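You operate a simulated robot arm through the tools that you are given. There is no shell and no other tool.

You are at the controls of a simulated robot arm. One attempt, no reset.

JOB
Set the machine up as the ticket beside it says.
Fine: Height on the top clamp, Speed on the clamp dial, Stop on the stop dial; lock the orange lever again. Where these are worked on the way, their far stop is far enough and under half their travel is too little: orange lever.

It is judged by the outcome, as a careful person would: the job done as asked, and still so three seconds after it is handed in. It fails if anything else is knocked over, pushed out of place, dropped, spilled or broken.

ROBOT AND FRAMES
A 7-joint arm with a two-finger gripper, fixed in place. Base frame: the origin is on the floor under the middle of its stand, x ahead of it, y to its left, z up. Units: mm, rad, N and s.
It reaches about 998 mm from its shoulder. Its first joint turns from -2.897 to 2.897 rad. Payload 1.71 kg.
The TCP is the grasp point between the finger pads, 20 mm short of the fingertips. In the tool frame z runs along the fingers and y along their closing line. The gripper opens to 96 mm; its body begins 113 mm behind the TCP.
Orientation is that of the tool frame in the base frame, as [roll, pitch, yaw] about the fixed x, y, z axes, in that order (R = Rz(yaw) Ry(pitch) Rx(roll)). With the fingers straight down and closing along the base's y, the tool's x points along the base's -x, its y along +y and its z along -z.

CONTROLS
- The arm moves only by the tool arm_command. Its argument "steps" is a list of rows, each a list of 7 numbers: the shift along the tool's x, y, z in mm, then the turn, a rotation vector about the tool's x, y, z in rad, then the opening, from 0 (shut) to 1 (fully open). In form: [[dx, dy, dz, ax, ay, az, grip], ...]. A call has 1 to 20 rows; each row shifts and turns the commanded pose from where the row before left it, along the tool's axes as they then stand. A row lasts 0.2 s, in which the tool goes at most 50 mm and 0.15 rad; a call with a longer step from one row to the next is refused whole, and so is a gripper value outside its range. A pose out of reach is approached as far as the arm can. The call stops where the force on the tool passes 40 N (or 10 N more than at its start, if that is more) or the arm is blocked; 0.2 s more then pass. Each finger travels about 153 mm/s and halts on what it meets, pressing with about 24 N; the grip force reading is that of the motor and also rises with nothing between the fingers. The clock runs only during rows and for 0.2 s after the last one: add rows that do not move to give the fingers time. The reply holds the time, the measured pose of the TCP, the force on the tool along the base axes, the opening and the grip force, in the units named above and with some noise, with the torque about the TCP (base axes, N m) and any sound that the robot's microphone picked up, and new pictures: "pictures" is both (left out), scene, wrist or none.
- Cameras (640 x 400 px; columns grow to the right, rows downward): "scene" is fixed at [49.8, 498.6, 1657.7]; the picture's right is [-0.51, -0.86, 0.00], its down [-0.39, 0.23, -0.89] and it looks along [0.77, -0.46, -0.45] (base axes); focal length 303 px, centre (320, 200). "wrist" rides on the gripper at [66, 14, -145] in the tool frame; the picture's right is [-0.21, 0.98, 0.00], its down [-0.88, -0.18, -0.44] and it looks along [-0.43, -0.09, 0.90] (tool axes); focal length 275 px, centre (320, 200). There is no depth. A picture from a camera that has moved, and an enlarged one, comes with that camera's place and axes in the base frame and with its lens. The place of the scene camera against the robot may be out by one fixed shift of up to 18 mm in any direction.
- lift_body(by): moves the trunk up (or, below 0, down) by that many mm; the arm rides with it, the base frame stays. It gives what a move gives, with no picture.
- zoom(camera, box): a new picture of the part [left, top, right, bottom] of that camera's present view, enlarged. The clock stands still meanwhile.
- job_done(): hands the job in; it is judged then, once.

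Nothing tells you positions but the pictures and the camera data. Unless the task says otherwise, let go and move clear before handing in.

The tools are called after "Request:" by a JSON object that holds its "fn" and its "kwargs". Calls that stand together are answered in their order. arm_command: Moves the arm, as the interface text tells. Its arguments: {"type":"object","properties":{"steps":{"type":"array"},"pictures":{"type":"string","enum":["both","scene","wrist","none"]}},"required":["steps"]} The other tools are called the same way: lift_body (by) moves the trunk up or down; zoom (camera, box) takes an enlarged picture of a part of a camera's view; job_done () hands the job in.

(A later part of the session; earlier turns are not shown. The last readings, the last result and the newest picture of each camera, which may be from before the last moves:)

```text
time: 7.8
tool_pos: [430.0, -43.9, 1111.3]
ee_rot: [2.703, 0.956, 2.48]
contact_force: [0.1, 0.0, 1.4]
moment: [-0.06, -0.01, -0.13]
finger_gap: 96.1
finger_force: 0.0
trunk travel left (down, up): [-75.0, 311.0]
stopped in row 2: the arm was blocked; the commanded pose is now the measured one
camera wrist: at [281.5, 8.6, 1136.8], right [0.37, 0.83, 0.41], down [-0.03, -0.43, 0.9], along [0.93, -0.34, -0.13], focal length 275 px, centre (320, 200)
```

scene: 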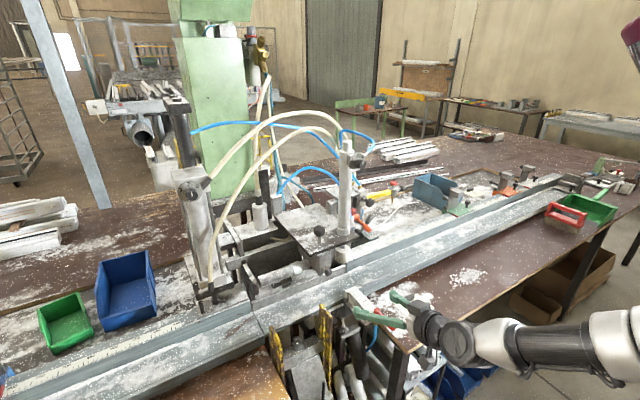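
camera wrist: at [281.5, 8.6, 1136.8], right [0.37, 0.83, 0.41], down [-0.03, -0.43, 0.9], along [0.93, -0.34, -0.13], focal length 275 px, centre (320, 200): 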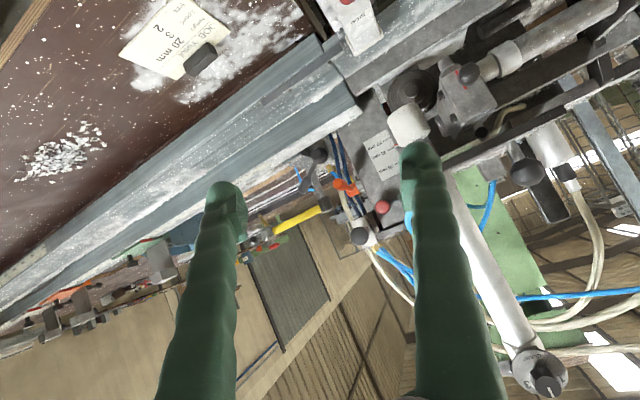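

The arm was folded too tightly there and its wrist swung round, though nothing was touched. I'll raise the trunk to give it room and restore a clean orientation.

Request:
{"fn": "lift_body", "kwargs": {"by": 200}}

Request:
{"fn": "arm_command", "kwargs": {"steps": [[0, 0, 0, -0.0242, 0.0343, -0.0928, 1], [0, 0, 0, -0.0242, 0.0343, -0.0928, 1], [0, 0, 0, -0.0242, 0.0343, -0.0928, 1], [0, 0, 0, -0.0242, 0.0343, -0.0928, 1], [0, 0, 0, 0, 0, 0, 1], [0, 0, 0, 0, 0, 0, 1]]}}

```text
time: 10.0
tool_pos: [438.9, -46.8, 1305.6]
ee_rot: [2.706, 0.944, 2.482]
contact_force: [-0.1, 0.5, 0.5]
moment: [0.0, 0.0, 0.01]
finger_gap: 96.2
finger_force: 0.1
trunk travel left (down, up): [-275.0, 111.0]
```

```text
time: 11.4
tool_pos: [435.7, -40.9, 1317.5]
ee_rot: [-3.114, 0.911, -3.114]
contact_force: [-0.2, 0.0, 0.5]
moment: [0.0, -0.01, -0.02]
finger_gap: 96.0
finger_force: 0.0
trunk travel left (down, up): [-275.0, 111.0]
camera wrist: at [280.5, -28.4, 1353.6], right [0.12, 0.98, 0.15], down [0.19, -0.17, 0.97], along [0.97, -0.09, -0.2], focal length 275 px, centre (320, 200)
```

scene: 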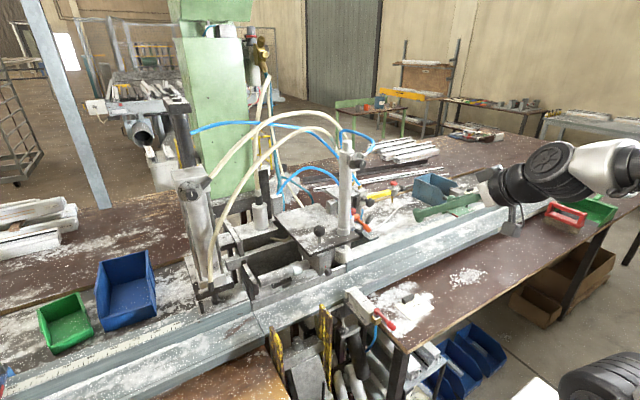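
wrist: 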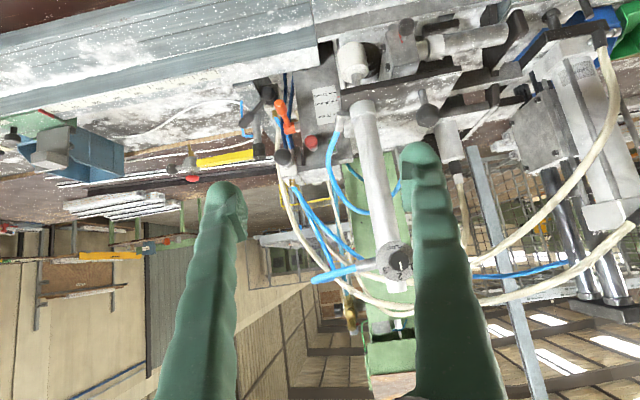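

The arm is clean again, and the clamp dial now shows on the post at picture (395, 258). I'll enlarge it, plus the lever area from this angle.

Request:
{"fn": "zoom", "kwargs": {"camera": "wrist", "box": [365, 235, 425, 285]}}

Request:
{"fn": "zoom", "kwargs": {"camera": "wrist", "box": [240, 60, 360, 170]}}

Request:
{"fn": "zoom", "kwargs": {"camera": "wrist", "box": [320, 30, 520, 180]}}

```text
8.00 times, centred on (395, 260) of wrist
camera zoom: at [280.5, -28.4, 1353.6], right [0.12, 0.98, 0.15], down [0.19, -0.17, 0.97], along [0.97, -0.09, -0.2], focal length 2202 px, centre (-280, -280)
```

zoom: 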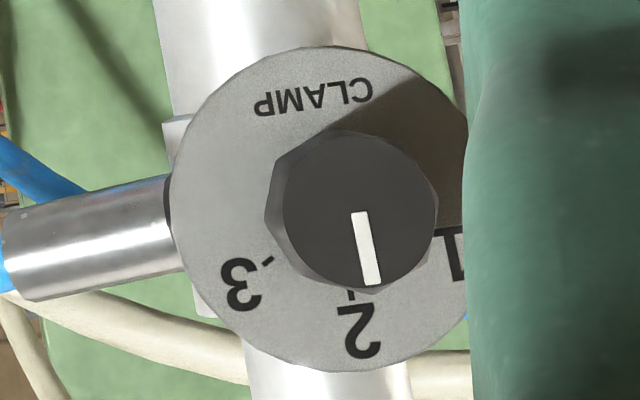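

```text
3.64 times, centred on (300, 115) of wrist
camera zoom: at [280.5, -28.4, 1353.6], right [0.12, 0.98, 0.15], down [0.19, -0.17, 0.97], along [0.97, -0.09, -0.2], focal length 1001 px, centre (393, 509)
```

zoom: 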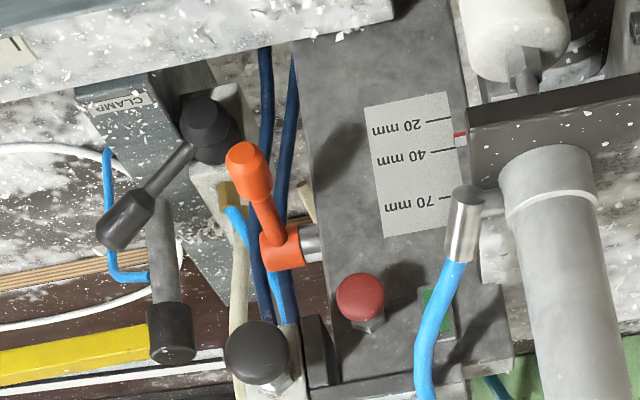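

```text
2.67 times, centred on (420, 105) of wrist
camera zoom: at [280.5, -28.4, 1353.6], right [0.12, 0.98, 0.15], down [0.19, -0.17, 0.97], along [0.97, -0.09, -0.2], focal length 734 px, centre (53, 453)
```

zoom: 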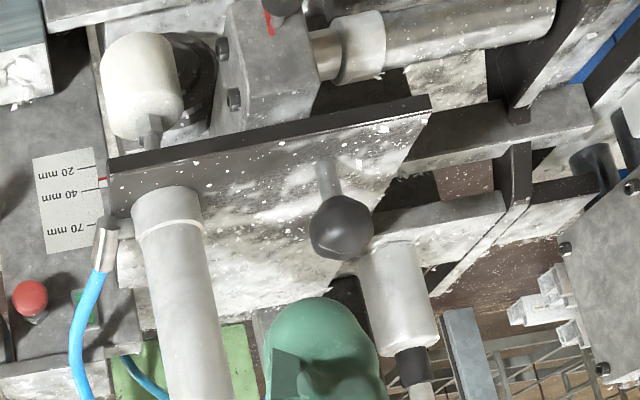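

The clamp dial is at 2 and has to turn 60° clockwise to 3. Its knob front is near (631, 25, 1368), and the ball handle on the clamp plate is near (673, 116, 1170). I'll start with the orange lever: move to open space in front of it, level the fingers and roll them so they can straddle the handle from above and below.

Request:
{"fn": "arm_command", "kwargs": {"steps": [[-1.3, -29.6, 38, 0, 0, 0, 1], [-1.3, -29.6, 38, 0, 0, 0, 1], [-1.3, -29.6, 38, 0, 0, 0, 1], [-1.3, -29.6, 38, 0, 0, 0, 1], [0, 0, 0, 0, -0.132, 0, 1], [0, 0, 0, 0, -0.132, 0, 1], [0, 0, 0, 0, -0.132, 0, 1], [0, 0, 0, 0, -0.132, 0, 1], [0, 0, 0, 0, -0.132, 0, 1], [0, 0, 0, 0, 0, 0, 1], [0, 0, 0, 0, 0, 0, 1]]}}

```text
time: 13.8
tool_pos: [558.5, -159.4, 1228.6]
ee_rot: [-1.548, 1.551, -1.543]
contact_force: [0.2, 0.4, -0.1]
moment: [0.0, 0.06, 0.0]
finger_gap: 96.0
finger_force: 0.1
trunk travel left (down, up): [-275.0, 111.0]
camera wrist: at [414.0, -147.7, 1163.0], right [-0.01, 0.98, 0.19], down [-0.44, -0.17, 0.88], along [0.9, -0.08, 0.44], focal length 275 px, centre (320, 200)
```

scene: 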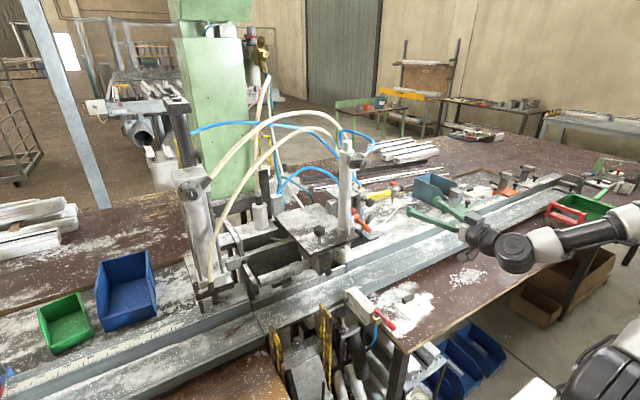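
wrist: 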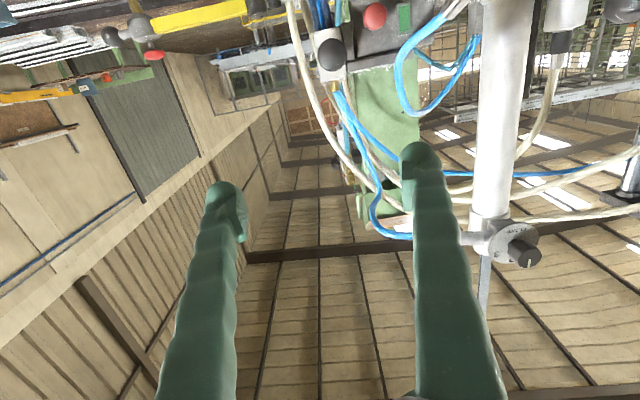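

The fingers are level now, pointing straight ahead. I'll roll the gripper a quarter turn so the fingers sit above and below, with the camera on the free right side.

Request:
{"fn": "arm_command", "kwargs": {"steps": [[0, 0, 0, 0, 0, -0.1428, 1], [0, 0, 0, 0, 0, -0.1428, 1], [0, 0, 0, 0, 0, -0.1428, 1], [0, 0, 0, 0, 0, -0.1428, 1], [0, 0, 0, 0, 0, -0.1428, 1], [0, 0, 0, 0, 0, -0.1428, 1], [0, 0, 0, 0, 0, -0.1428, 1], [0, 0, 0, 0, 0, -0.1428, 1], [0, 0, 0, 0, 0, -0.1428, 1], [0, 0, 0, 0, 0, -0.1428, 1], [0, 0, 0, 0, 0, -0.1428, 1], [0, 0, 0, 0, 0, 0, 1], [0, 0, 0, 0, 0, 0, 1]]}}

```text
time: 16.6
tool_pos: [561.1, -159.9, 1229.5]
ee_rot: [-1.573, -0.017, -1.565]
contact_force: [-0.4, -0.4, -0.1]
moment: [-0.01, -0.01, 0.01]
finger_gap: 96.0
finger_force: 0.0
trunk travel left (down, up): [-275.0, 111.0]
camera wrist: at [415.5, -227.5, 1216.8], right [0.0, 0.19, -0.98], down [-0.45, 0.88, 0.17], along [0.89, 0.44, 0.08], focal length 275 px, centre (320, 200)
```

scene: 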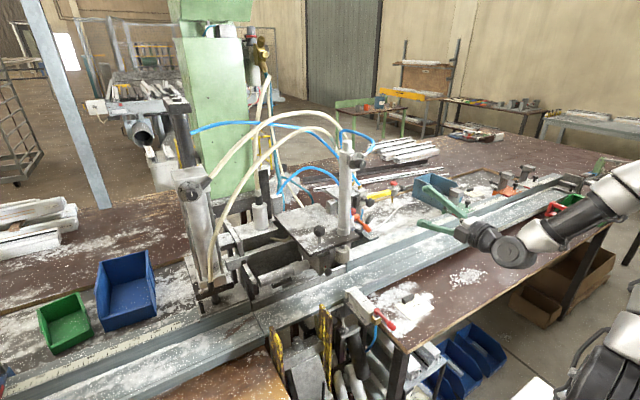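
wrist: 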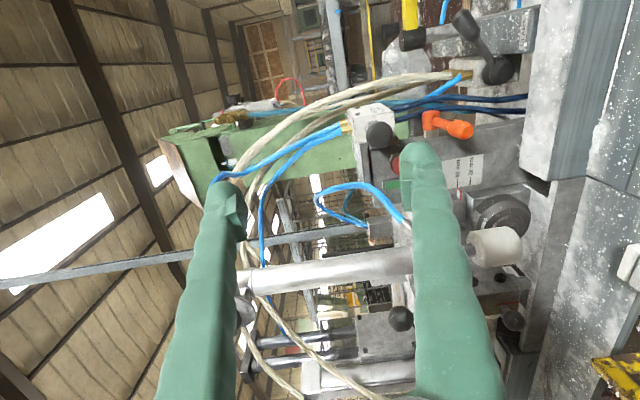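

The lever, scale and pointer are now visible from the right side. I'll enlarge that area.

Request:
{"fn": "zoom", "kwargs": {"camera": "wrist", "box": [340, 70, 560, 220]}}

Request:
{"fn": "zoom", "kwargs": {"camera": "wrist", "box": [410, 95, 490, 145]}}

Request:
{"fn": "zoom", "kwargs": {"camera": "wrist", "box": [430, 140, 550, 220]}}

```text
2.67 times, centred on (450, 145) of wrist
camera zoom: at [415.5, -227.5, 1216.8], right [0.0, 0.19, -0.98], down [-0.45, 0.88, 0.17], along [0.89, 0.44, 0.08], focal length 734 px, centre (-27, 347)
```

zoom: 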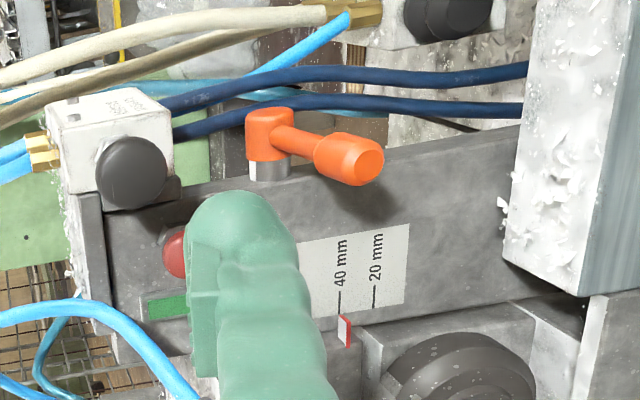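

```text
8.00 times, centred on (450, 120) of wrist
camera zoom: at [415.5, -227.5, 1216.8], right [0.0, 0.19, -0.98], down [-0.45, 0.88, 0.17], along [0.89, 0.44, 0.08], focal length 2202 px, centre (-720, 840)
```

zoom: 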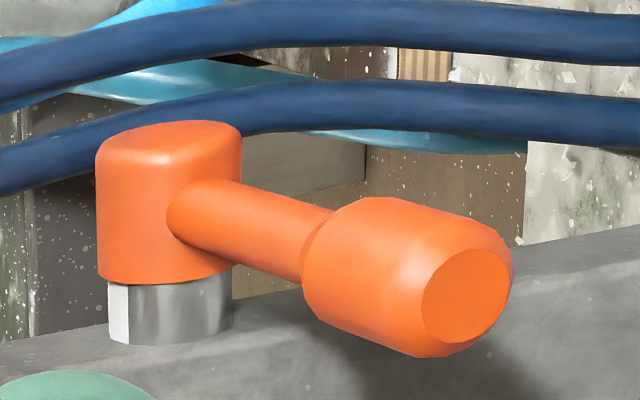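

```text
5.00 times, centred on (490, 180) of wrist
camera zoom: at [415.5, -227.5, 1216.8], right [0.0, 0.19, -0.98], down [-0.45, 0.88, 0.17], along [0.89, 0.44, 0.08], focal length 1376 px, centre (-530, 300)
```

zoom: 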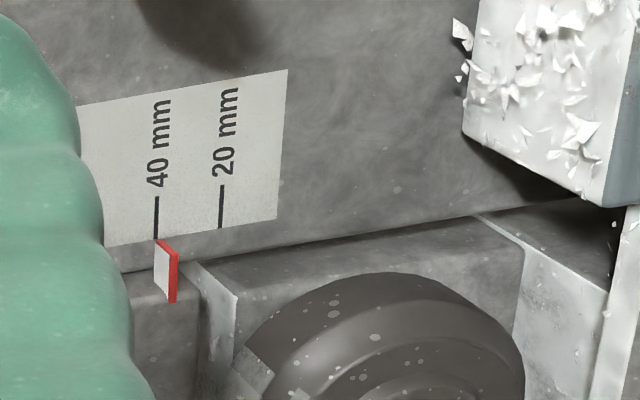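

The lever's hub and handle are clear, with room above and below. The pointer sits at the 40 mark. I'll descend in front of the lever at the handle's height and narrow the opening to about 60 mm.

Request:
{"fn": "arm_command", "kwargs": {"steps": [[-10.5, 43, 19, 0, 0, 0, 0.8], [-10.5, 43, 19, 0, 0, 0, 0.65], [-10.5, 43, 19, 0, 0, 0, 0.62], [-10.5, 46, 10, 0, 0, 0, 0.62], [0, 0, 0, 0, 0, 0, 0.62], [0, 0, 0, 0, 0, 0, 0.62]]}}

```text
time: 18.0
tool_pos: [626.4, -124.4, 1053.9]
ee_rot: [-1.571, -0.017, -1.567]
contact_force: [-0.5, -0.2, -0.3]
moment: [-0.01, -0.02, -0.04]
finger_gap: 59.6
finger_force: 0.1
trunk travel left (down, up): [-275.0, 111.0]
camera wrist: at [480.2, -190.8, 1041.3], right [0.0, 0.19, -0.98], down [-0.45, 0.88, 0.17], along [0.89, 0.44, 0.08], focal length 275 px, centre (320, 200)
```

scene: 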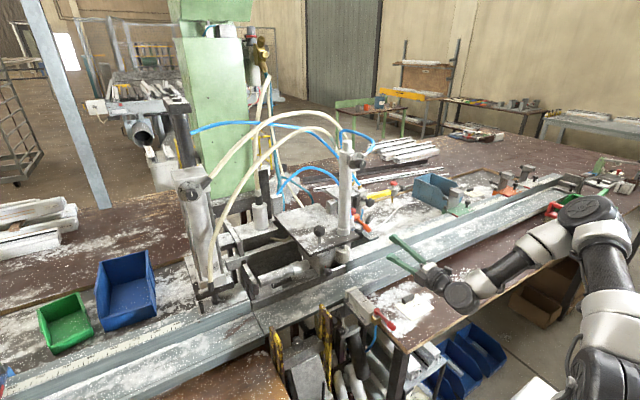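
wrist: 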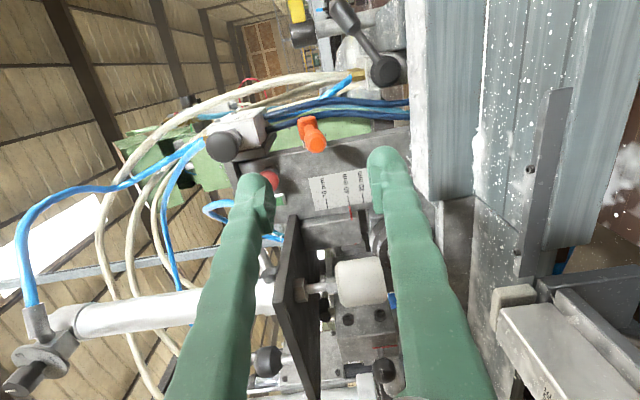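

The lever tip is near (747, -121, 1056), right between the two fingers' heights. I'll move forward so the fingers straddle the handle.

Request:
{"fn": "arm_command", "kwargs": {"steps": [[-1, 0, 32, 0, 0, 0, 0.62], [-1, 0, 32, 0, 0, 0, 0.62], [-1, 0, 32, 0, 0, 0, 0.62], [-1, 0, 32, 0, 0, 0, 0.62], [0, 0, 0, 0, 0, 0, 0.62]]}}

```text
time: 19.2
tool_pos: [752.7, -116.5, 1054.7]
ee_rot: [-1.571, -0.015, -1.565]
contact_force: [-0.1, -0.1, -0.1]
moment: [-0.03, -0.01, -0.05]
finger_gap: 59.4
finger_force: 0.0
trunk travel left (down, up): [-275.0, 111.0]
camera wrist: at [607.7, -184.4, 1042.8], right [0.0, 0.19, -0.98], down [-0.45, 0.88, 0.17], along [0.89, 0.44, 0.08], focal length 275 px, centre (320, 200)
```

scene: 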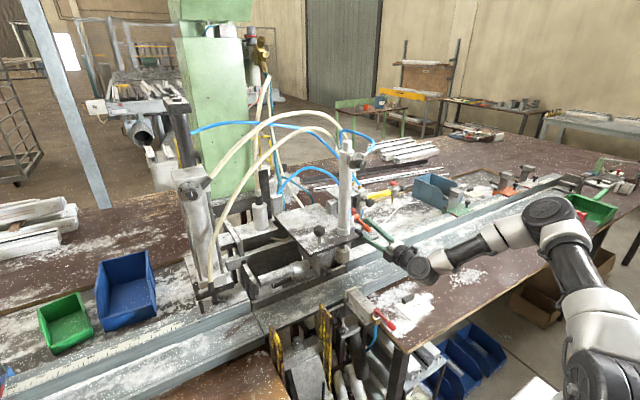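
wrist: 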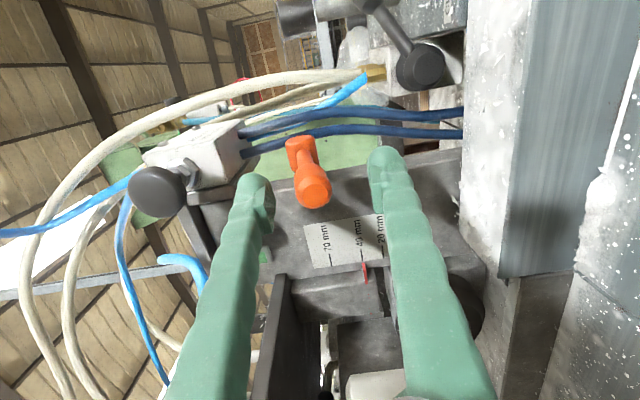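

The fingers straddle the orange handle without touching. I'll test gently which way it gives, pressing down first.

Request:
{"fn": "arm_command", "kwargs": {"steps": [[3, 10, 0, 0, 0, 0, 0.62], [0, 6, 0, 0, 0, 0, 0.62], [0, 6, 0, 0, 0, 0, 0.62], [0, 5, 0, 0, 0, 0, 0.62], [0, 3, 0, 0, 0, 0, 0.62], [0, 0, 0, 0, 0, 0, 0.62]], "pictures": "wrist"}}

```text
time: 20.6
tool_pos: [755.0, -119.4, 1024.4]
ee_rot: [-1.572, -0.019, -1.562]
contact_force: [-0.5, 0.1, 0.6]
moment: [-0.01, 0.0, -0.03]
finger_gap: 59.9
finger_force: 0.2
trunk travel left (down, up): [-275.0, 111.0]
camera wrist: at [609.3, -187.3, 1011.8], right [0.0, 0.19, -0.98], down [-0.45, 0.88, 0.17], along [0.89, 0.44, 0.08], focal length 275 px, centre (320, 200)
```

wrist: 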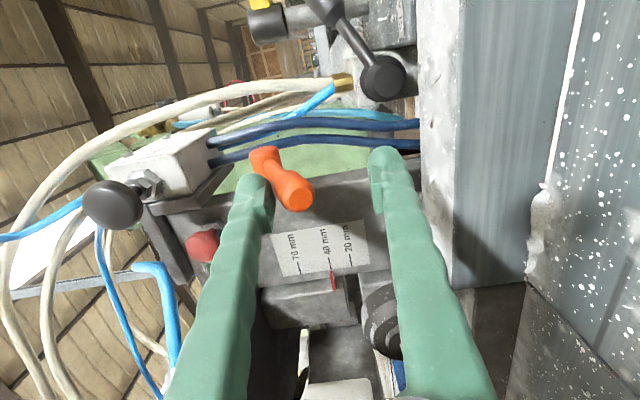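

Light force rotated the lever downward by about 15°, so it unlocks that way. I'll back out, close the fingers and push from above to swing it to its far stop.

Request:
{"fn": "arm_command", "kwargs": {"steps": [[0, -8, 0, 0, 0, 0, 0.62], [0, 0, -35, 0, 0, 0, 0.62], [0, 0, -30, 0, 0, 0, 0.62], [2, -25, 0, 0, 0, 0, 0.0], [2, -22, 0, 0, 0, 0, 0.0], [0, 0, 0, 0, 0, 0, 0.0], [0, 0, 0, 0, 0, 0, 0.0]], "pictures": "both"}}

```text
time: 22.2
tool_pos: [689.2, -123.6, 1079.0]
ee_rot: [-1.572, -0.016, -1.566]
contact_force: [-0.7, -0.2, -0.1]
moment: [0.0, -0.01, 0.02]
finger_gap: 0.0
finger_force: 24.0
trunk travel left (down, up): [-275.0, 111.0]
camera wrist: at [544.5, -191.2, 1065.9], right [0.0, 0.19, -0.98], down [-0.45, 0.88, 0.17], along [0.89, 0.44, 0.08], focal length 275 px, centre (320, 200)
```

scene: 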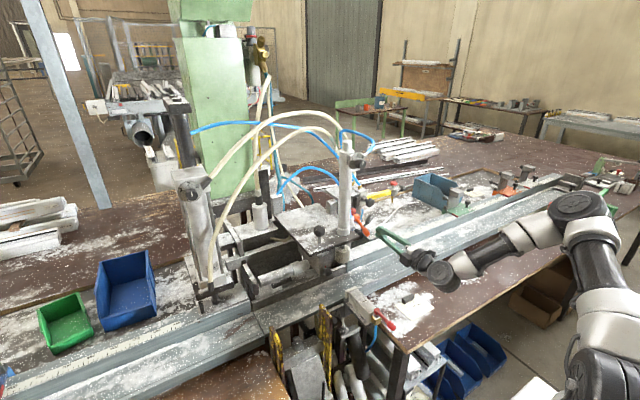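
wrist: 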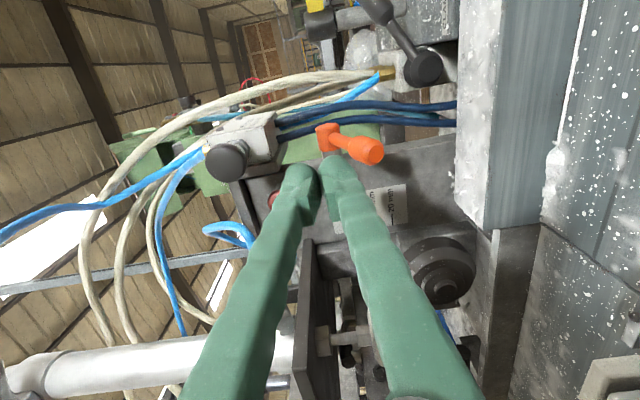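

The lever points slightly down and the closed fingers are in front of it. I'll go forward just above it, then press down.

Request:
{"fn": "arm_command", "kwargs": {"steps": [[0, -8, 20, 0, 0, 0, 0], [0, 0, 30, 0, 0, 0, 0], [0, 0, 26, 0, 0, 0, 0], [0, 10, 0, 0, 0, 0, 0], [0, 10, 0, 0, 0, 0, 0], [0, 10, 0, 0, 0, 0, 0], [0, 10, 0, 0, 0, 0, 0], [0, 10, 0, 0, 0, 0, 0], [0, 10, 0, 0, 0, 0, 0], [0, 0, 0, 0, 0, 0, 0]], "pictures": "both"}}

```text
time: 24.4
tool_pos: [765.7, -124.6, 1025.6]
ee_rot: [-1.572, -0.019, -1.567]
contact_force: [0.0, 0.4, 0.4]
moment: [-0.02, 0.04, -0.01]
finger_gap: 0.0
finger_force: 24.0
trunk travel left (down, up): [-275.0, 111.0]
camera wrist: at [620.8, -191.3, 1013.2], right [0.0, 0.19, -0.98], down [-0.45, 0.88, 0.17], along [0.89, 0.44, 0.08], focal length 275 px, centre (320, 200)
```

scene: 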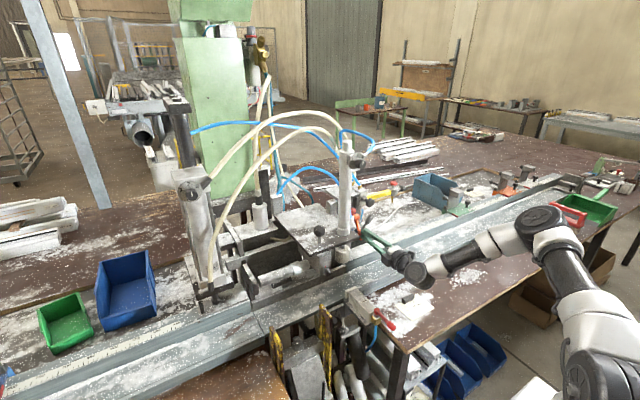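
wrist: 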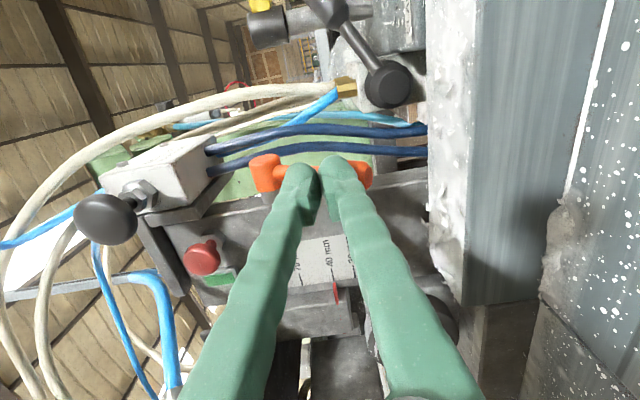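

The lever now looks well rotated downward behind the fingers. I'll enlarge to check its angle.

Request:
{"fn": "zoom", "kwargs": {"camera": "wrist", "box": [230, 120, 430, 245]}}

Request:
{"fn": "zoom", "kwargs": {"camera": "scene", "box": [340, 190, 420, 260]}}

```text
3.20 times, centred on (330, 182) of wrist
camera zoom: at [620.8, -191.3, 1013.2], right [0.0, 0.19, -0.98], down [-0.45, 0.88, 0.17], along [0.89, 0.44, 0.08], focal length 881 px, centre (288, 256)
```

zoom: 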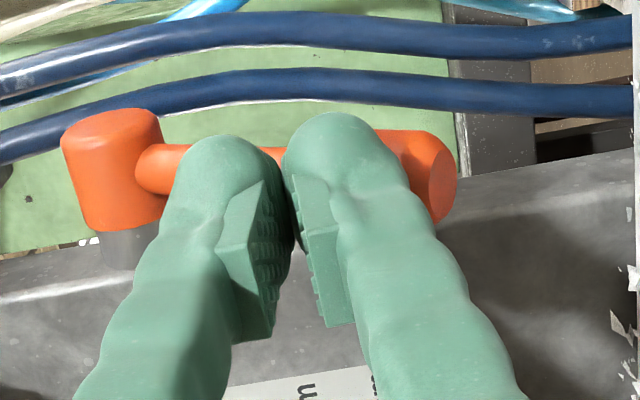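

```text
5.71 times, centred on (380, 225) of scene
camera zoom: at [49.8, 498.6, 1657.7], right [-0.51, -0.86, 0.0], down [-0.39, 0.23, -0.89], along [0.77, -0.46, -0.45], focal length 1729 px, centre (-23, 57)
```

zoom: 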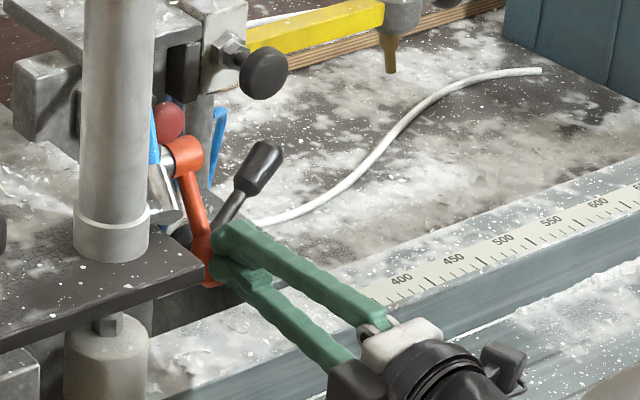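

The lever is about 65–70° below level. I'll nudge it forward with the fingertips to make sure it reaches its far stop.

Request:
{"fn": "arm_command", "kwargs": {"steps": [[0, 8, 0, 0, 0, 0, 0], [0, 0, 5, 0, 0, 0, 0], [0, 0, 5, 0, 0, 0, 0], [0, 0, 5, 0, 0, 0, 0], [0, 0, 4, 0, 0, 0, 0], [0, 0, 4, 0, 0, 0, 0], [0, 0, 0, 0, 0, 0, 0]], "pictures": "both"}}

Request:
{"fn": "zoom", "kwargs": {"camera": "scene", "box": [340, 190, 420, 260]}}

Request:
{"fn": "zoom", "kwargs": {"camera": "wrist", "box": [230, 120, 430, 245]}}

```text
time: 26.0
tool_pos: [783.7, -123.0, 1028.1]
ee_rot: [-1.555, -0.017, -1.565]
contact_force: [-7.9, -1.3, 16.5]
moment: [-0.01, -0.23, 0.06]
finger_gap: 0.0
finger_force: 23.6
trunk travel left (down, up): [-275.0, 111.0]
camera wrist: at [638.1, -190.7, 1013.7], right [0.01, 0.19, -0.98], down [-0.45, 0.88, 0.16], along [0.89, 0.44, 0.1], focal length 275 px, centre (320, 200)
```

scene: 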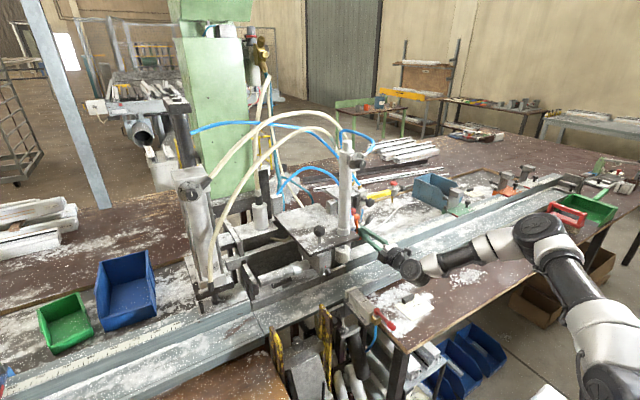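
wrist: 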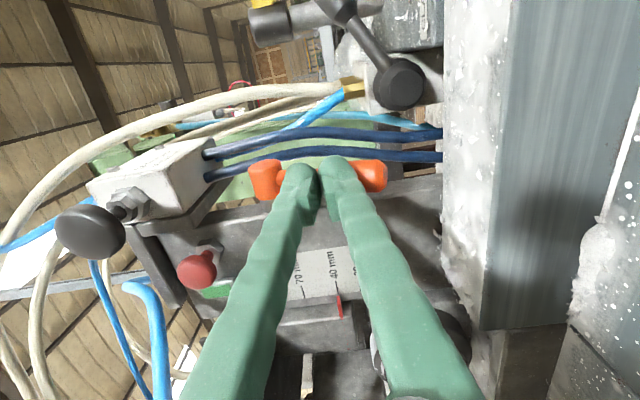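

```text
5.71 times, centred on (380, 225) of scene
camera zoom: at [49.8, 498.6, 1657.7], right [-0.51, -0.86, 0.0], down [-0.39, 0.23, -0.89], along [0.77, -0.46, -0.45], focal length 1729 px, centre (-23, 57)
```

zoom: 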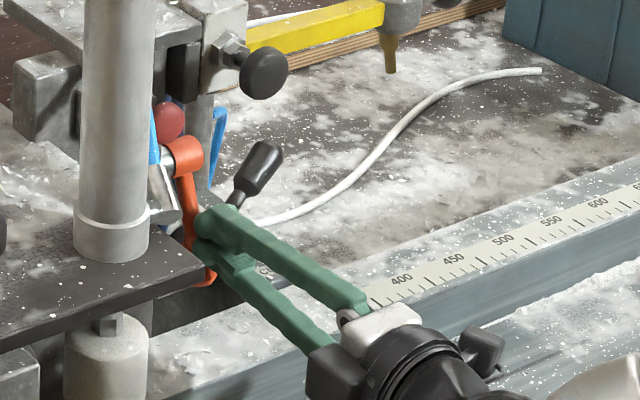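

```text
3.20 times, centred on (330, 182) of wrist
camera zoom: at [638.1, -190.7, 1013.7], right [0.01, 0.19, -0.98], down [-0.45, 0.88, 0.16], along [0.89, 0.44, 0.1], focal length 881 px, centre (288, 256)
```

zoom: 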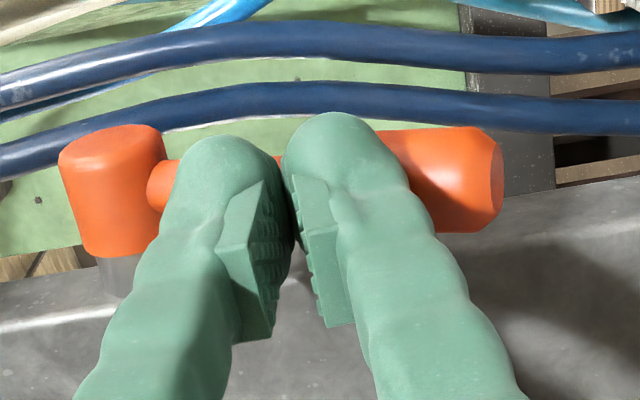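

The lever is at about 75° down with some contact force. I'll back off, go a little lower to the grip part and press forward once more to confirm the stop.

Request:
{"fn": "arm_command", "kwargs": {"steps": [[0, 0, -25, 0, 0, 0, 0], [0, 20, 0, 0, 0, 0, 0], [0, 0, 8, 0, 0, 0, 0], [0, 0, 6, 0, 0, 0, 0], [0, 0, 5, 0, 0, 0, 0], [0, 0, 4, 0, 0, 0, 0], [0, 0, 4, 0, 0, 0, 0], [0, 0, 4, 0, 0, 0, 0], [0, 0, 0, 0, 0, 0, 0]], "pictures": "both"}}

Request:
{"fn": "zoom", "kwargs": {"camera": "scene", "box": [340, 190, 420, 260]}}

Request:
{"fn": "zoom", "kwargs": {"camera": "wrist", "box": [230, 120, 430, 245]}}

```text
time: 27.2
tool_pos: [761.9, -124.4, 1006.1]
ee_rot: [-1.568, -0.017, -1.563]
contact_force: [-0.4, 0.1, 0.0]
moment: [0.01, -0.01, -0.02]
finger_gap: 0.0
finger_force: 23.9
trunk travel left (down, up): [-275.0, 111.0]
stopped in row 5: the force on the tool passed its limit at 45 N (the readings are from after the stop); the commanded pose is now the measured one
camera wrist: at [617.0, -191.9, 993.0], right [0.0, 0.19, -0.98], down [-0.45, 0.88, 0.17], along [0.89, 0.44, 0.09], focal length 275 px, centre (320, 200)
```

scene: 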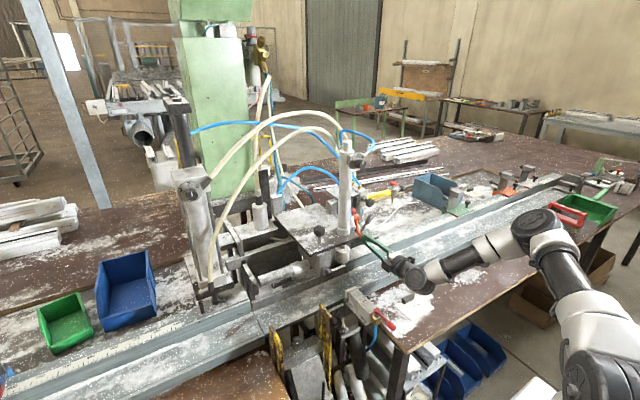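
wrist: 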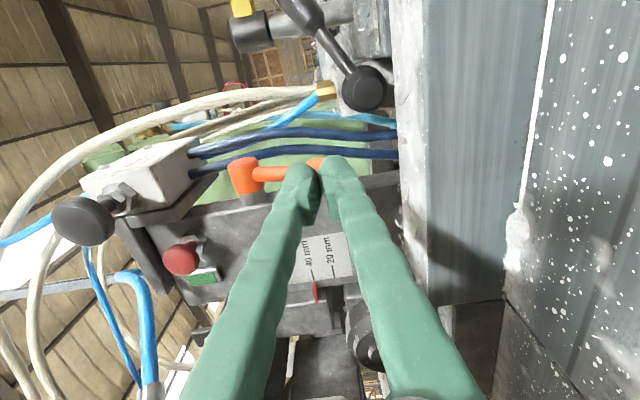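

```text
5.71 times, centred on (380, 225) of scene
camera zoom: at [49.8, 498.6, 1657.7], right [-0.51, -0.86, 0.0], down [-0.39, 0.23, -0.89], along [0.77, -0.46, -0.45], focal length 1729 px, centre (-23, 57)
```

zoom: 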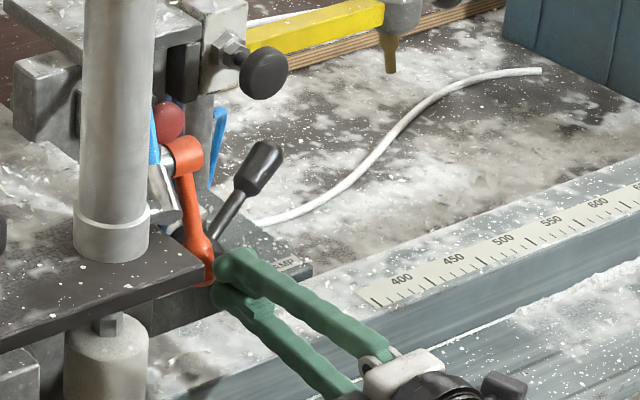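

```text
3.20 times, centred on (330, 182) of wrist
camera zoom: at [617.0, -191.9, 993.0], right [0.0, 0.19, -0.98], down [-0.45, 0.88, 0.17], along [0.89, 0.44, 0.09], focal length 881 px, centre (288, 256)
```

zoom: 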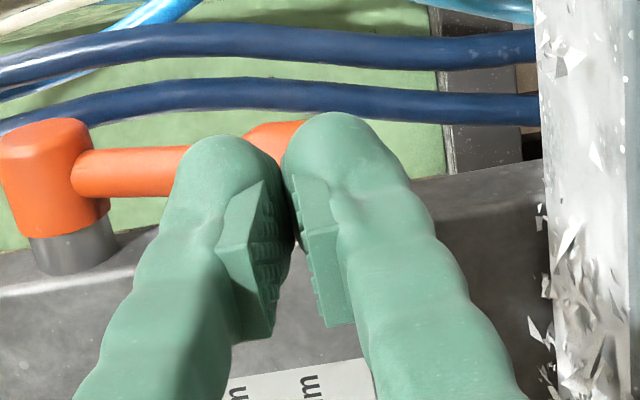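

The lever hit its far stop solidly, so the clamp is unlocked, and it hasn't dropped. I'll back out, rise and move across in front of the ball handle on the clamp plate.

Request:
{"fn": "arm_command", "kwargs": {"steps": [[0, 0, -40, 0, 0, 0, 0], [0, 0, -40, 0, 0, 0, 0], [0, 0, -40, 0, 0, 0, 0], [0, -46, -10, 0, 0, 0, 0], [0, -46, -10, 0, 0, 0, 0], [0, -46, -10, 0, 0, 0, 0], [0, -46, 0, 0, 0, 0, 0], [0, -46, 0, 0, 0, 0, 0], [-48, 0, 0, 0, 0, 0, 0], [-48, 0, 0, 0, 0, 0, 0], [-48, 0, 0, 0, 0, 0, 0], [-48, 0, 0, 0, 0, 0, 0], [-48, 0, 0, 0, 0, 0, 0], [0, 0, 0, 0, 0, 0, 0], [0, 0, 0, 0, 0, 0, 0]], "pictures": "both"}}

```text
time: 30.4
tool_pos: [609.1, 117.9, 1230.0]
ee_rot: [-1.567, -0.018, -1.563]
contact_force: [0.2, 0.5, -0.2]
moment: [0.0, 0.01, 0.01]
finger_gap: 0.0
finger_force: 23.6
trunk travel left (down, up): [-275.0, 111.0]
camera wrist: at [464.8, 49.5, 1217.6], right [0.0, 0.19, -0.98], down [-0.45, 0.88, 0.17], along [0.89, 0.44, 0.09], focal length 275 px, centre (320, 200)
```

scene: 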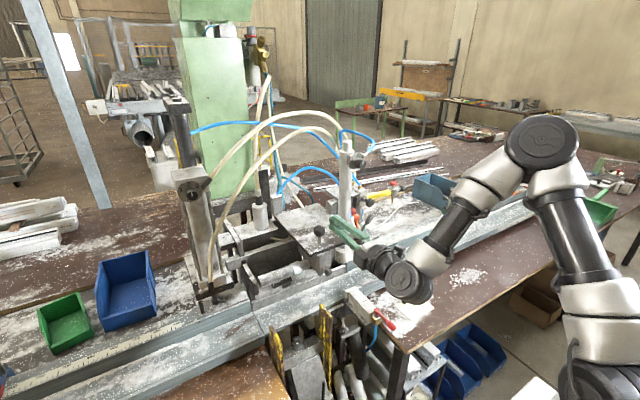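
wrist: 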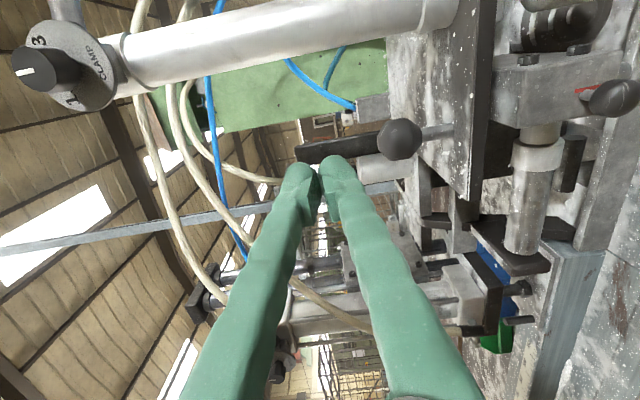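

The ball handle is at about (682, 116, 1165), with its top near z 1182. I'll move the closed fingers over it and come down gently to find contact.

Request:
{"fn": "arm_command", "kwargs": {"steps": [[0, 0, 37, 0, 0, 0, 0], [0, 0, 37, 0, 0, 0, 0], [0, 8, 0, 0, 0, 0, 0], [0, 8, 0, 0, 0, 0, 0], [0, 4, 0, 0, 0, 0, 0], [0, 0, 0, 0, 0, 0, 0]], "pictures": "both"}}

Request:
{"fn": "zoom", "kwargs": {"camera": "scene", "box": [280, 190, 400, 270]}}

```text
time: 31.8
tool_pos: [684.6, 119.0, 1210.4]
ee_rot: [-1.567, -0.019, -1.564]
contact_force: [-0.7, -0.3, 0.1]
moment: [0.01, 0.02, 0.03]
finger_gap: 0.0
finger_force: 24.3
trunk travel left (down, up): [-275.0, 111.0]
camera wrist: at [539.4, 51.2, 1198.0], right [0.0, 0.19, -0.98], down [-0.45, 0.88, 0.17], along [0.89, 0.44, 0.09], focal length 275 px, centre (320, 200)
```

scene: 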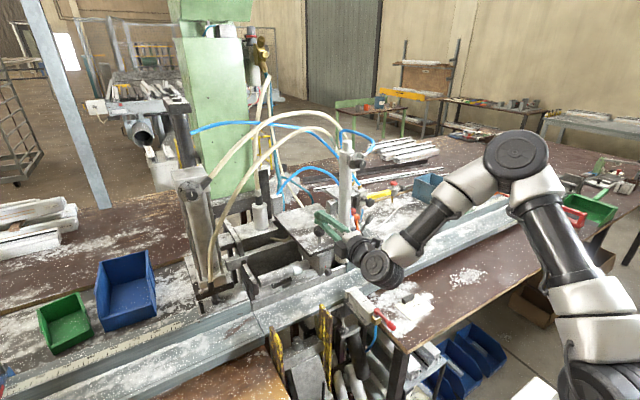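
wrist: 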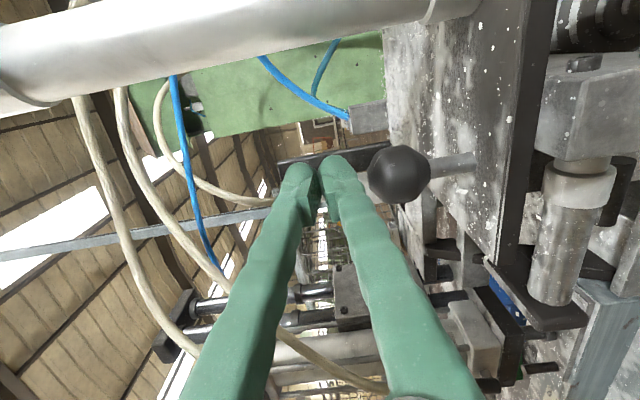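

```text
5.00 times, centred on (340, 230) of scene
camera zoom: at [49.8, 498.6, 1657.7], right [-0.51, -0.86, 0.0], down [-0.39, 0.23, -0.89], along [0.77, -0.46, -0.45], focal length 1513 px, centre (220, 50)
```

zoom: 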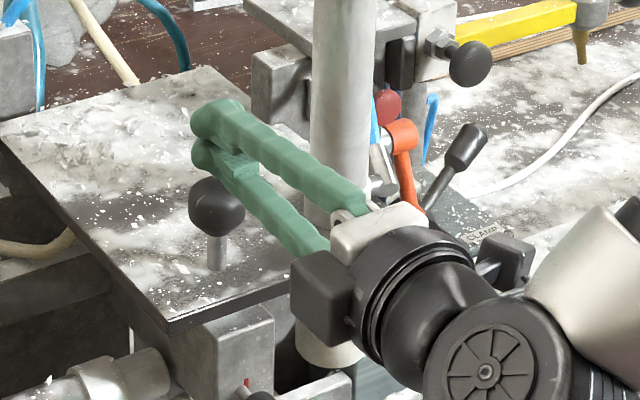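

The ball is more precisely at (696, 118, 1162), top near 1181, and the fingers are just above it. I'll move 10 mm forward and descend in small steps, reading the force.

Request:
{"fn": "arm_command", "kwargs": {"steps": [[0, 0, 10, 0, 0, 0, 0], [0, 2, 0, 0, 0, 0, 0], [0, 2, 0, 0, 0, 0, 0], [0, 0, 0, 0, 0, 0, 0]], "pictures": "none"}}

Request:
{"fn": "arm_command", "kwargs": {"steps": [[0, 2, 0, 0, 0, 0, 0], [0, 2, 0, 0, 0, 0, 0], [0, 0, 0, 0, 0, 0, 0]], "pictures": "wrist"}}

```text
time: 32.8
tool_pos: [693.2, 118.3, 1206.6]
ee_rot: [-1.566, -0.018, -1.564]
contact_force: [-0.4, 0.9, 0.3]
moment: [0.01, 0.03, 0.0]
finger_gap: 0.2
finger_force: 24.0
trunk travel left (down, up): [-275.0, 111.0]
```

```text
time: 33.6
tool_pos: [694.6, 119.7, 1203.2]
ee_rot: [-1.568, -0.019, -1.565]
contact_force: [-0.5, -0.5, 0.2]
moment: [0.0, -0.01, -0.01]
finger_gap: 0.0
finger_force: 24.0
trunk travel left (down, up): [-275.0, 111.0]
camera wrist: at [549.1, 51.1, 1190.5], right [0.0, 0.19, -0.98], down [-0.45, 0.88, 0.17], along [0.89, 0.44, 0.09], focal length 275 px, centre (320, 200)
```

wrist: 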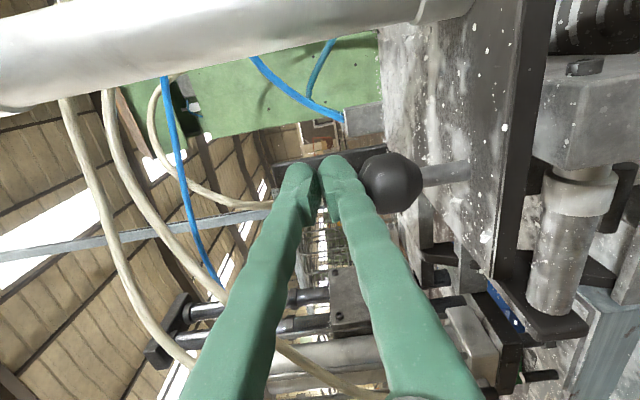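

The finger is nearly on the ball. I'll continue down in small steps.

Request:
{"fn": "arm_command", "kwargs": {"steps": [[0, 2, 0, 0, 0, 0, 0], [0, 2, 0, 0, 0, 0, 0], [0, 0, 0, 0, 0, 0, 0]], "pictures": "none"}}

Request:
{"fn": "arm_command", "kwargs": {"steps": [[0, 2, 0, 0, 0, 0, 0], [0, 2, 0, 0, 0, 0, 0], [0, 0, 0, 0, 0, 0, 0]], "pictures": "none"}}

Request:
{"fn": "arm_command", "kwargs": {"steps": [[0, 2, 0, 0, 0, 0, 0], [0, 2, 0, 0, 0, 0, 0], [0, 0, 0, 0, 0, 0, 0]], "pictures": "wrist"}}

```text
time: 34.4
tool_pos: [693.8, 118.4, 1200.3]
ee_rot: [-1.565, -0.018, -1.564]
contact_force: [0.6, -0.9, 2.4]
moment: [0.01, -0.02, -0.03]
finger_gap: 0.0
finger_force: 24.0
trunk travel left (down, up): [-275.0, 111.0]
```

```text
time: 35.2
tool_pos: [693.8, 118.3, 1194.4]
ee_rot: [-1.571, -0.018, -1.564]
contact_force: [-0.1, 0.4, -0.6]
moment: [0.01, 0.02, 0.01]
finger_gap: 0.0
finger_force: 23.8
trunk travel left (down, up): [-275.0, 111.0]
```

```text
time: 36.0
tool_pos: [693.5, 119.6, 1191.9]
ee_rot: [-1.564, -0.017, -1.563]
contact_force: [0.3, 1.5, 5.0]
moment: [0.03, 0.02, -0.03]
finger_gap: 0.1
finger_force: 24.4
trunk travel left (down, up): [-275.0, 111.0]
camera wrist: at [549.0, 50.9, 1179.0], right [0.0, 0.19, -0.98], down [-0.45, 0.88, 0.17], along [0.89, 0.44, 0.09], focal length 275 px, centre (320, 200)
```

wrist: 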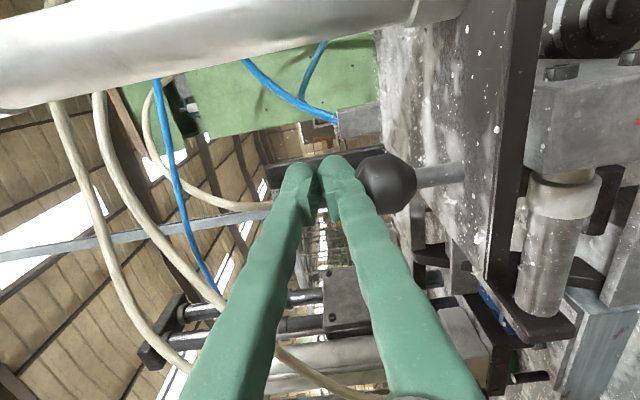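

The clamp plate is following the finger with only light force, about 8 mm down so far. I'll press about 9 mm more, then check the scale.

Request:
{"fn": "arm_command", "kwargs": {"steps": [[0, 2, 0, 0, 0, 0, 0], [0, 2, 0, 0, 0, 0, 0], [0, 2, 0, 0, 0, 0, 0], [0, 2, 0, 0, 0, 0, 0], [0, 1.5, 0, 0, 0, 0, 0], [0, 0, 0, 0, 0, 0, 0], [0, 0, 0, 0, 0, 0, 0]], "pictures": "wrist"}}

```text
time: 37.6
tool_pos: [694.0, 118.5, 1183.0]
ee_rot: [-1.568, -0.016, -1.563]
contact_force: [-0.9, -0.5, -0.3]
moment: [-0.02, 0.01, 0.03]
finger_gap: 0.0
finger_force: 23.9
trunk travel left (down, up): [-275.0, 111.0]
camera wrist: at [548.5, 50.9, 1168.9], right [0.0, 0.19, -0.98], down [-0.45, 0.88, 0.17], along [0.89, 0.44, 0.09], focal length 275 px, centre (320, 200)
```

wrist: 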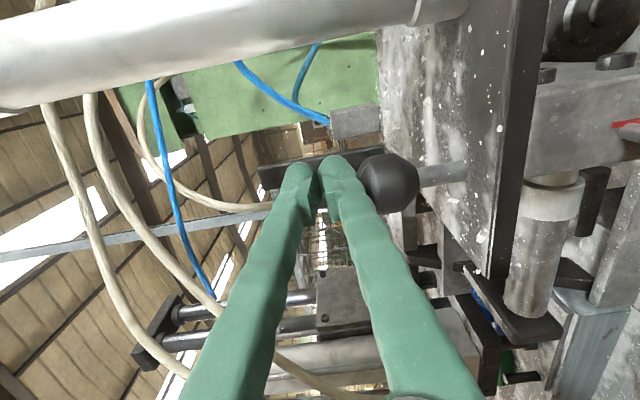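

About 17–18 mm of travel so far. I'll lift off, move to the right side and view the scale at its own height with the fingers opened out of the way.

Request:
{"fn": "arm_command", "kwargs": {"steps": [[0, -20, 0, 0, 0, 0, 0], [0, 0, -45, 0, 0, 0, 0], [0, 0, -45, 0, 0, 0, 0], [45, 0, 0, 0, 0, 0, 0], [45, 0, 0, 0, 0, 0, 0], [45, 0, 0, 0, 0, 0, 0], [45, 0, 0, 0, 0, 0, 0], [45, 0, 0, 0, 0, 0, 0.3], [40, 20, 0, 0, 0, 0, 0.62], [0, 45, 0, 0, 0, 0, 0.62], [0, 45, 0, 0, 0, 0, 0.62], [0, 45, 0, 0, 0, 0, 0.62], [0, 12, 30, 0, 0, 0, 0.62], [0, 0, 0, 0, 0, 0, 0.62], [0, 0, 0, 0, 0, 0, 0.62]], "pictures": "both"}}

Request:
{"fn": "zoom", "kwargs": {"camera": "wrist", "box": [300, 150, 400, 240]}}

```text
time: 40.8
tool_pos: [636.3, -151.6, 1040.0]
ee_rot: [-1.568, -0.017, -1.564]
contact_force: [0.2, -0.5, -0.5]
moment: [0.0, 0.0, -0.01]
finger_gap: 59.5
finger_force: 0.0
trunk travel left (down, up): [-275.0, 111.0]
camera wrist: at [491.3, -218.7, 1025.7], right [0.0, 0.19, -0.98], down [-0.45, 0.88, 0.17], along [0.89, 0.44, 0.09], focal length 275 px, centre (320, 200)
```

scene: 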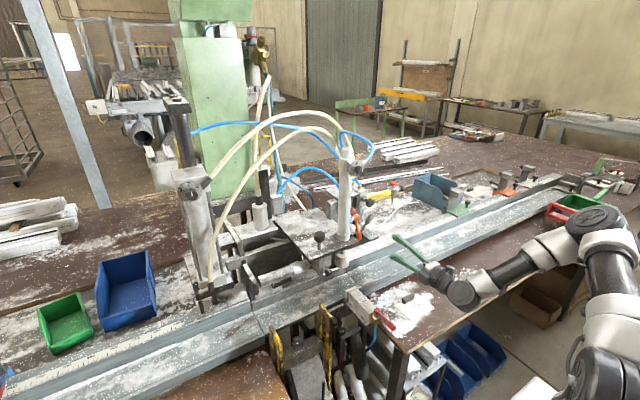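
wrist: 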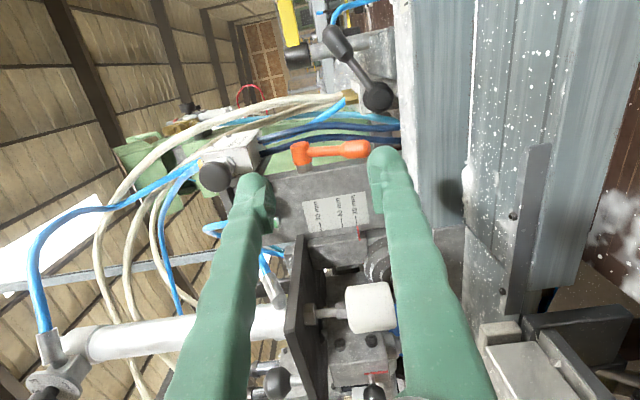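

```text
4.44 times, centred on (350, 195) of wrist
camera zoom: at [491.3, -218.7, 1025.7], right [0.0, 0.19, -0.98], down [-0.45, 0.88, 0.17], along [0.89, 0.44, 0.09], focal length 1224 px, centre (187, 222)
```

zoom: 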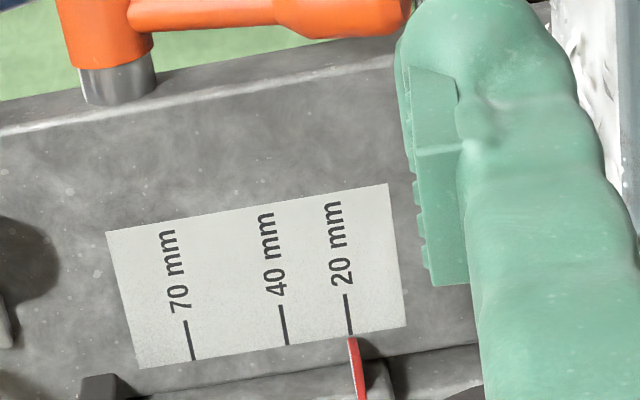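

The pointer is close to the 20 mark. I'll enlarge it to read precisely.

Request:
{"fn": "zoom", "kwargs": {"camera": "wrist", "box": [335, 195, 380, 245]}}

```text
8.00 times, centred on (358, 220) of wrist
camera zoom: at [491.3, -218.7, 1025.7], right [0.0, 0.19, -0.98], down [-0.45, 0.88, 0.17], along [0.89, 0.44, 0.09], focal length 2202 px, centre (20, 40)
```

zoom: 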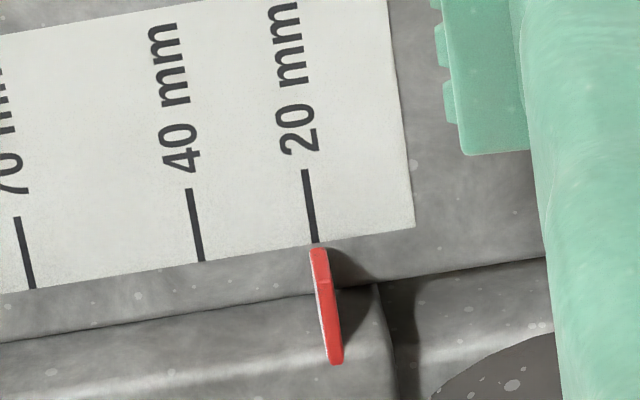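

The pointer now lines up with the 20 mm tick, so the height is set, and the lever still hangs down unlocked. To lock it I'll pinch the handle from both sides (closing along y) and swing it back up along its arc. First I'll back off and roll the gripper to that orientation.

Request:
{"fn": "arm_command", "kwargs": {"steps": [[0, -45, -20, 0, 0, 0, 0.62], [0, -35, -20, 0, 0, 0, 0.62], [0, 0, 0, 0, 0, 0.143, 0.62], [0, 0, 0, 0, 0, 0.143, 0.62], [0, 0, 0, 0, 0, 0.143, 0.62], [0, 0, 0, 0, 0, 0.143, 0.62], [0, 0, 0, 0, 0, 0.143, 0.62], [0, 0, 0, 0, 0, 0.143, 0.62], [0, 0, 0, 0, 0, 0.143, 0.62], [0, 0, 0, 0, 0, 0.143, 0.62], [0, 0, 0, 0, 0, 0.143, 0.62], [0, 0, 0, 0, 0, 0.143, 0.62], [0, 0, 0, 0, 0, 0.141, 0.62], [0, 0, 0, 0, 0.14, 0, 0.62], [0, 0, 0, 0, 0.14, 0, 0.62], [0, 0, 0, 0, 0.14, 0, 0.62], [0, 0, 0, 0, 0, 0, 0.62], [0, 0, 0, 0, 0, 0, 0.62]], "pictures": "both"}}

```text
time: 44.6
tool_pos: [596.9, -147.1, 1118.5]
ee_rot: [-3.1, 1.154, -3.096]
contact_force: [0.4, -0.6, -0.3]
moment: [0.0, 0.02, -0.03]
finger_gap: 59.5
finger_force: 0.1
trunk travel left (down, up): [-275.0, 111.0]
camera wrist: at [436.1, -136.4, 1117.3], right [0.08, 0.98, 0.17], down [-0.05, -0.17, 0.98], along [1.0, -0.08, 0.04], focal length 275 px, centre (320, 200)
```

scene: 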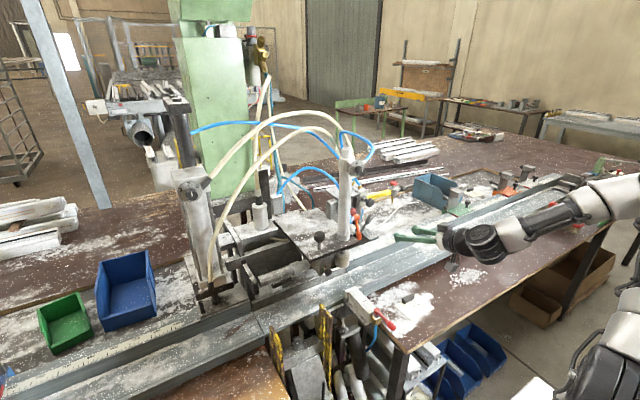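
wrist: 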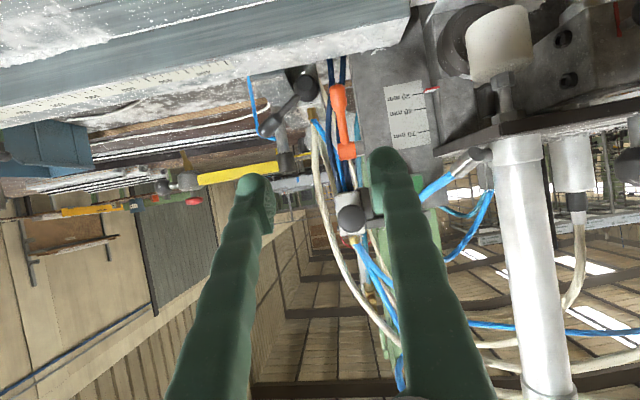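

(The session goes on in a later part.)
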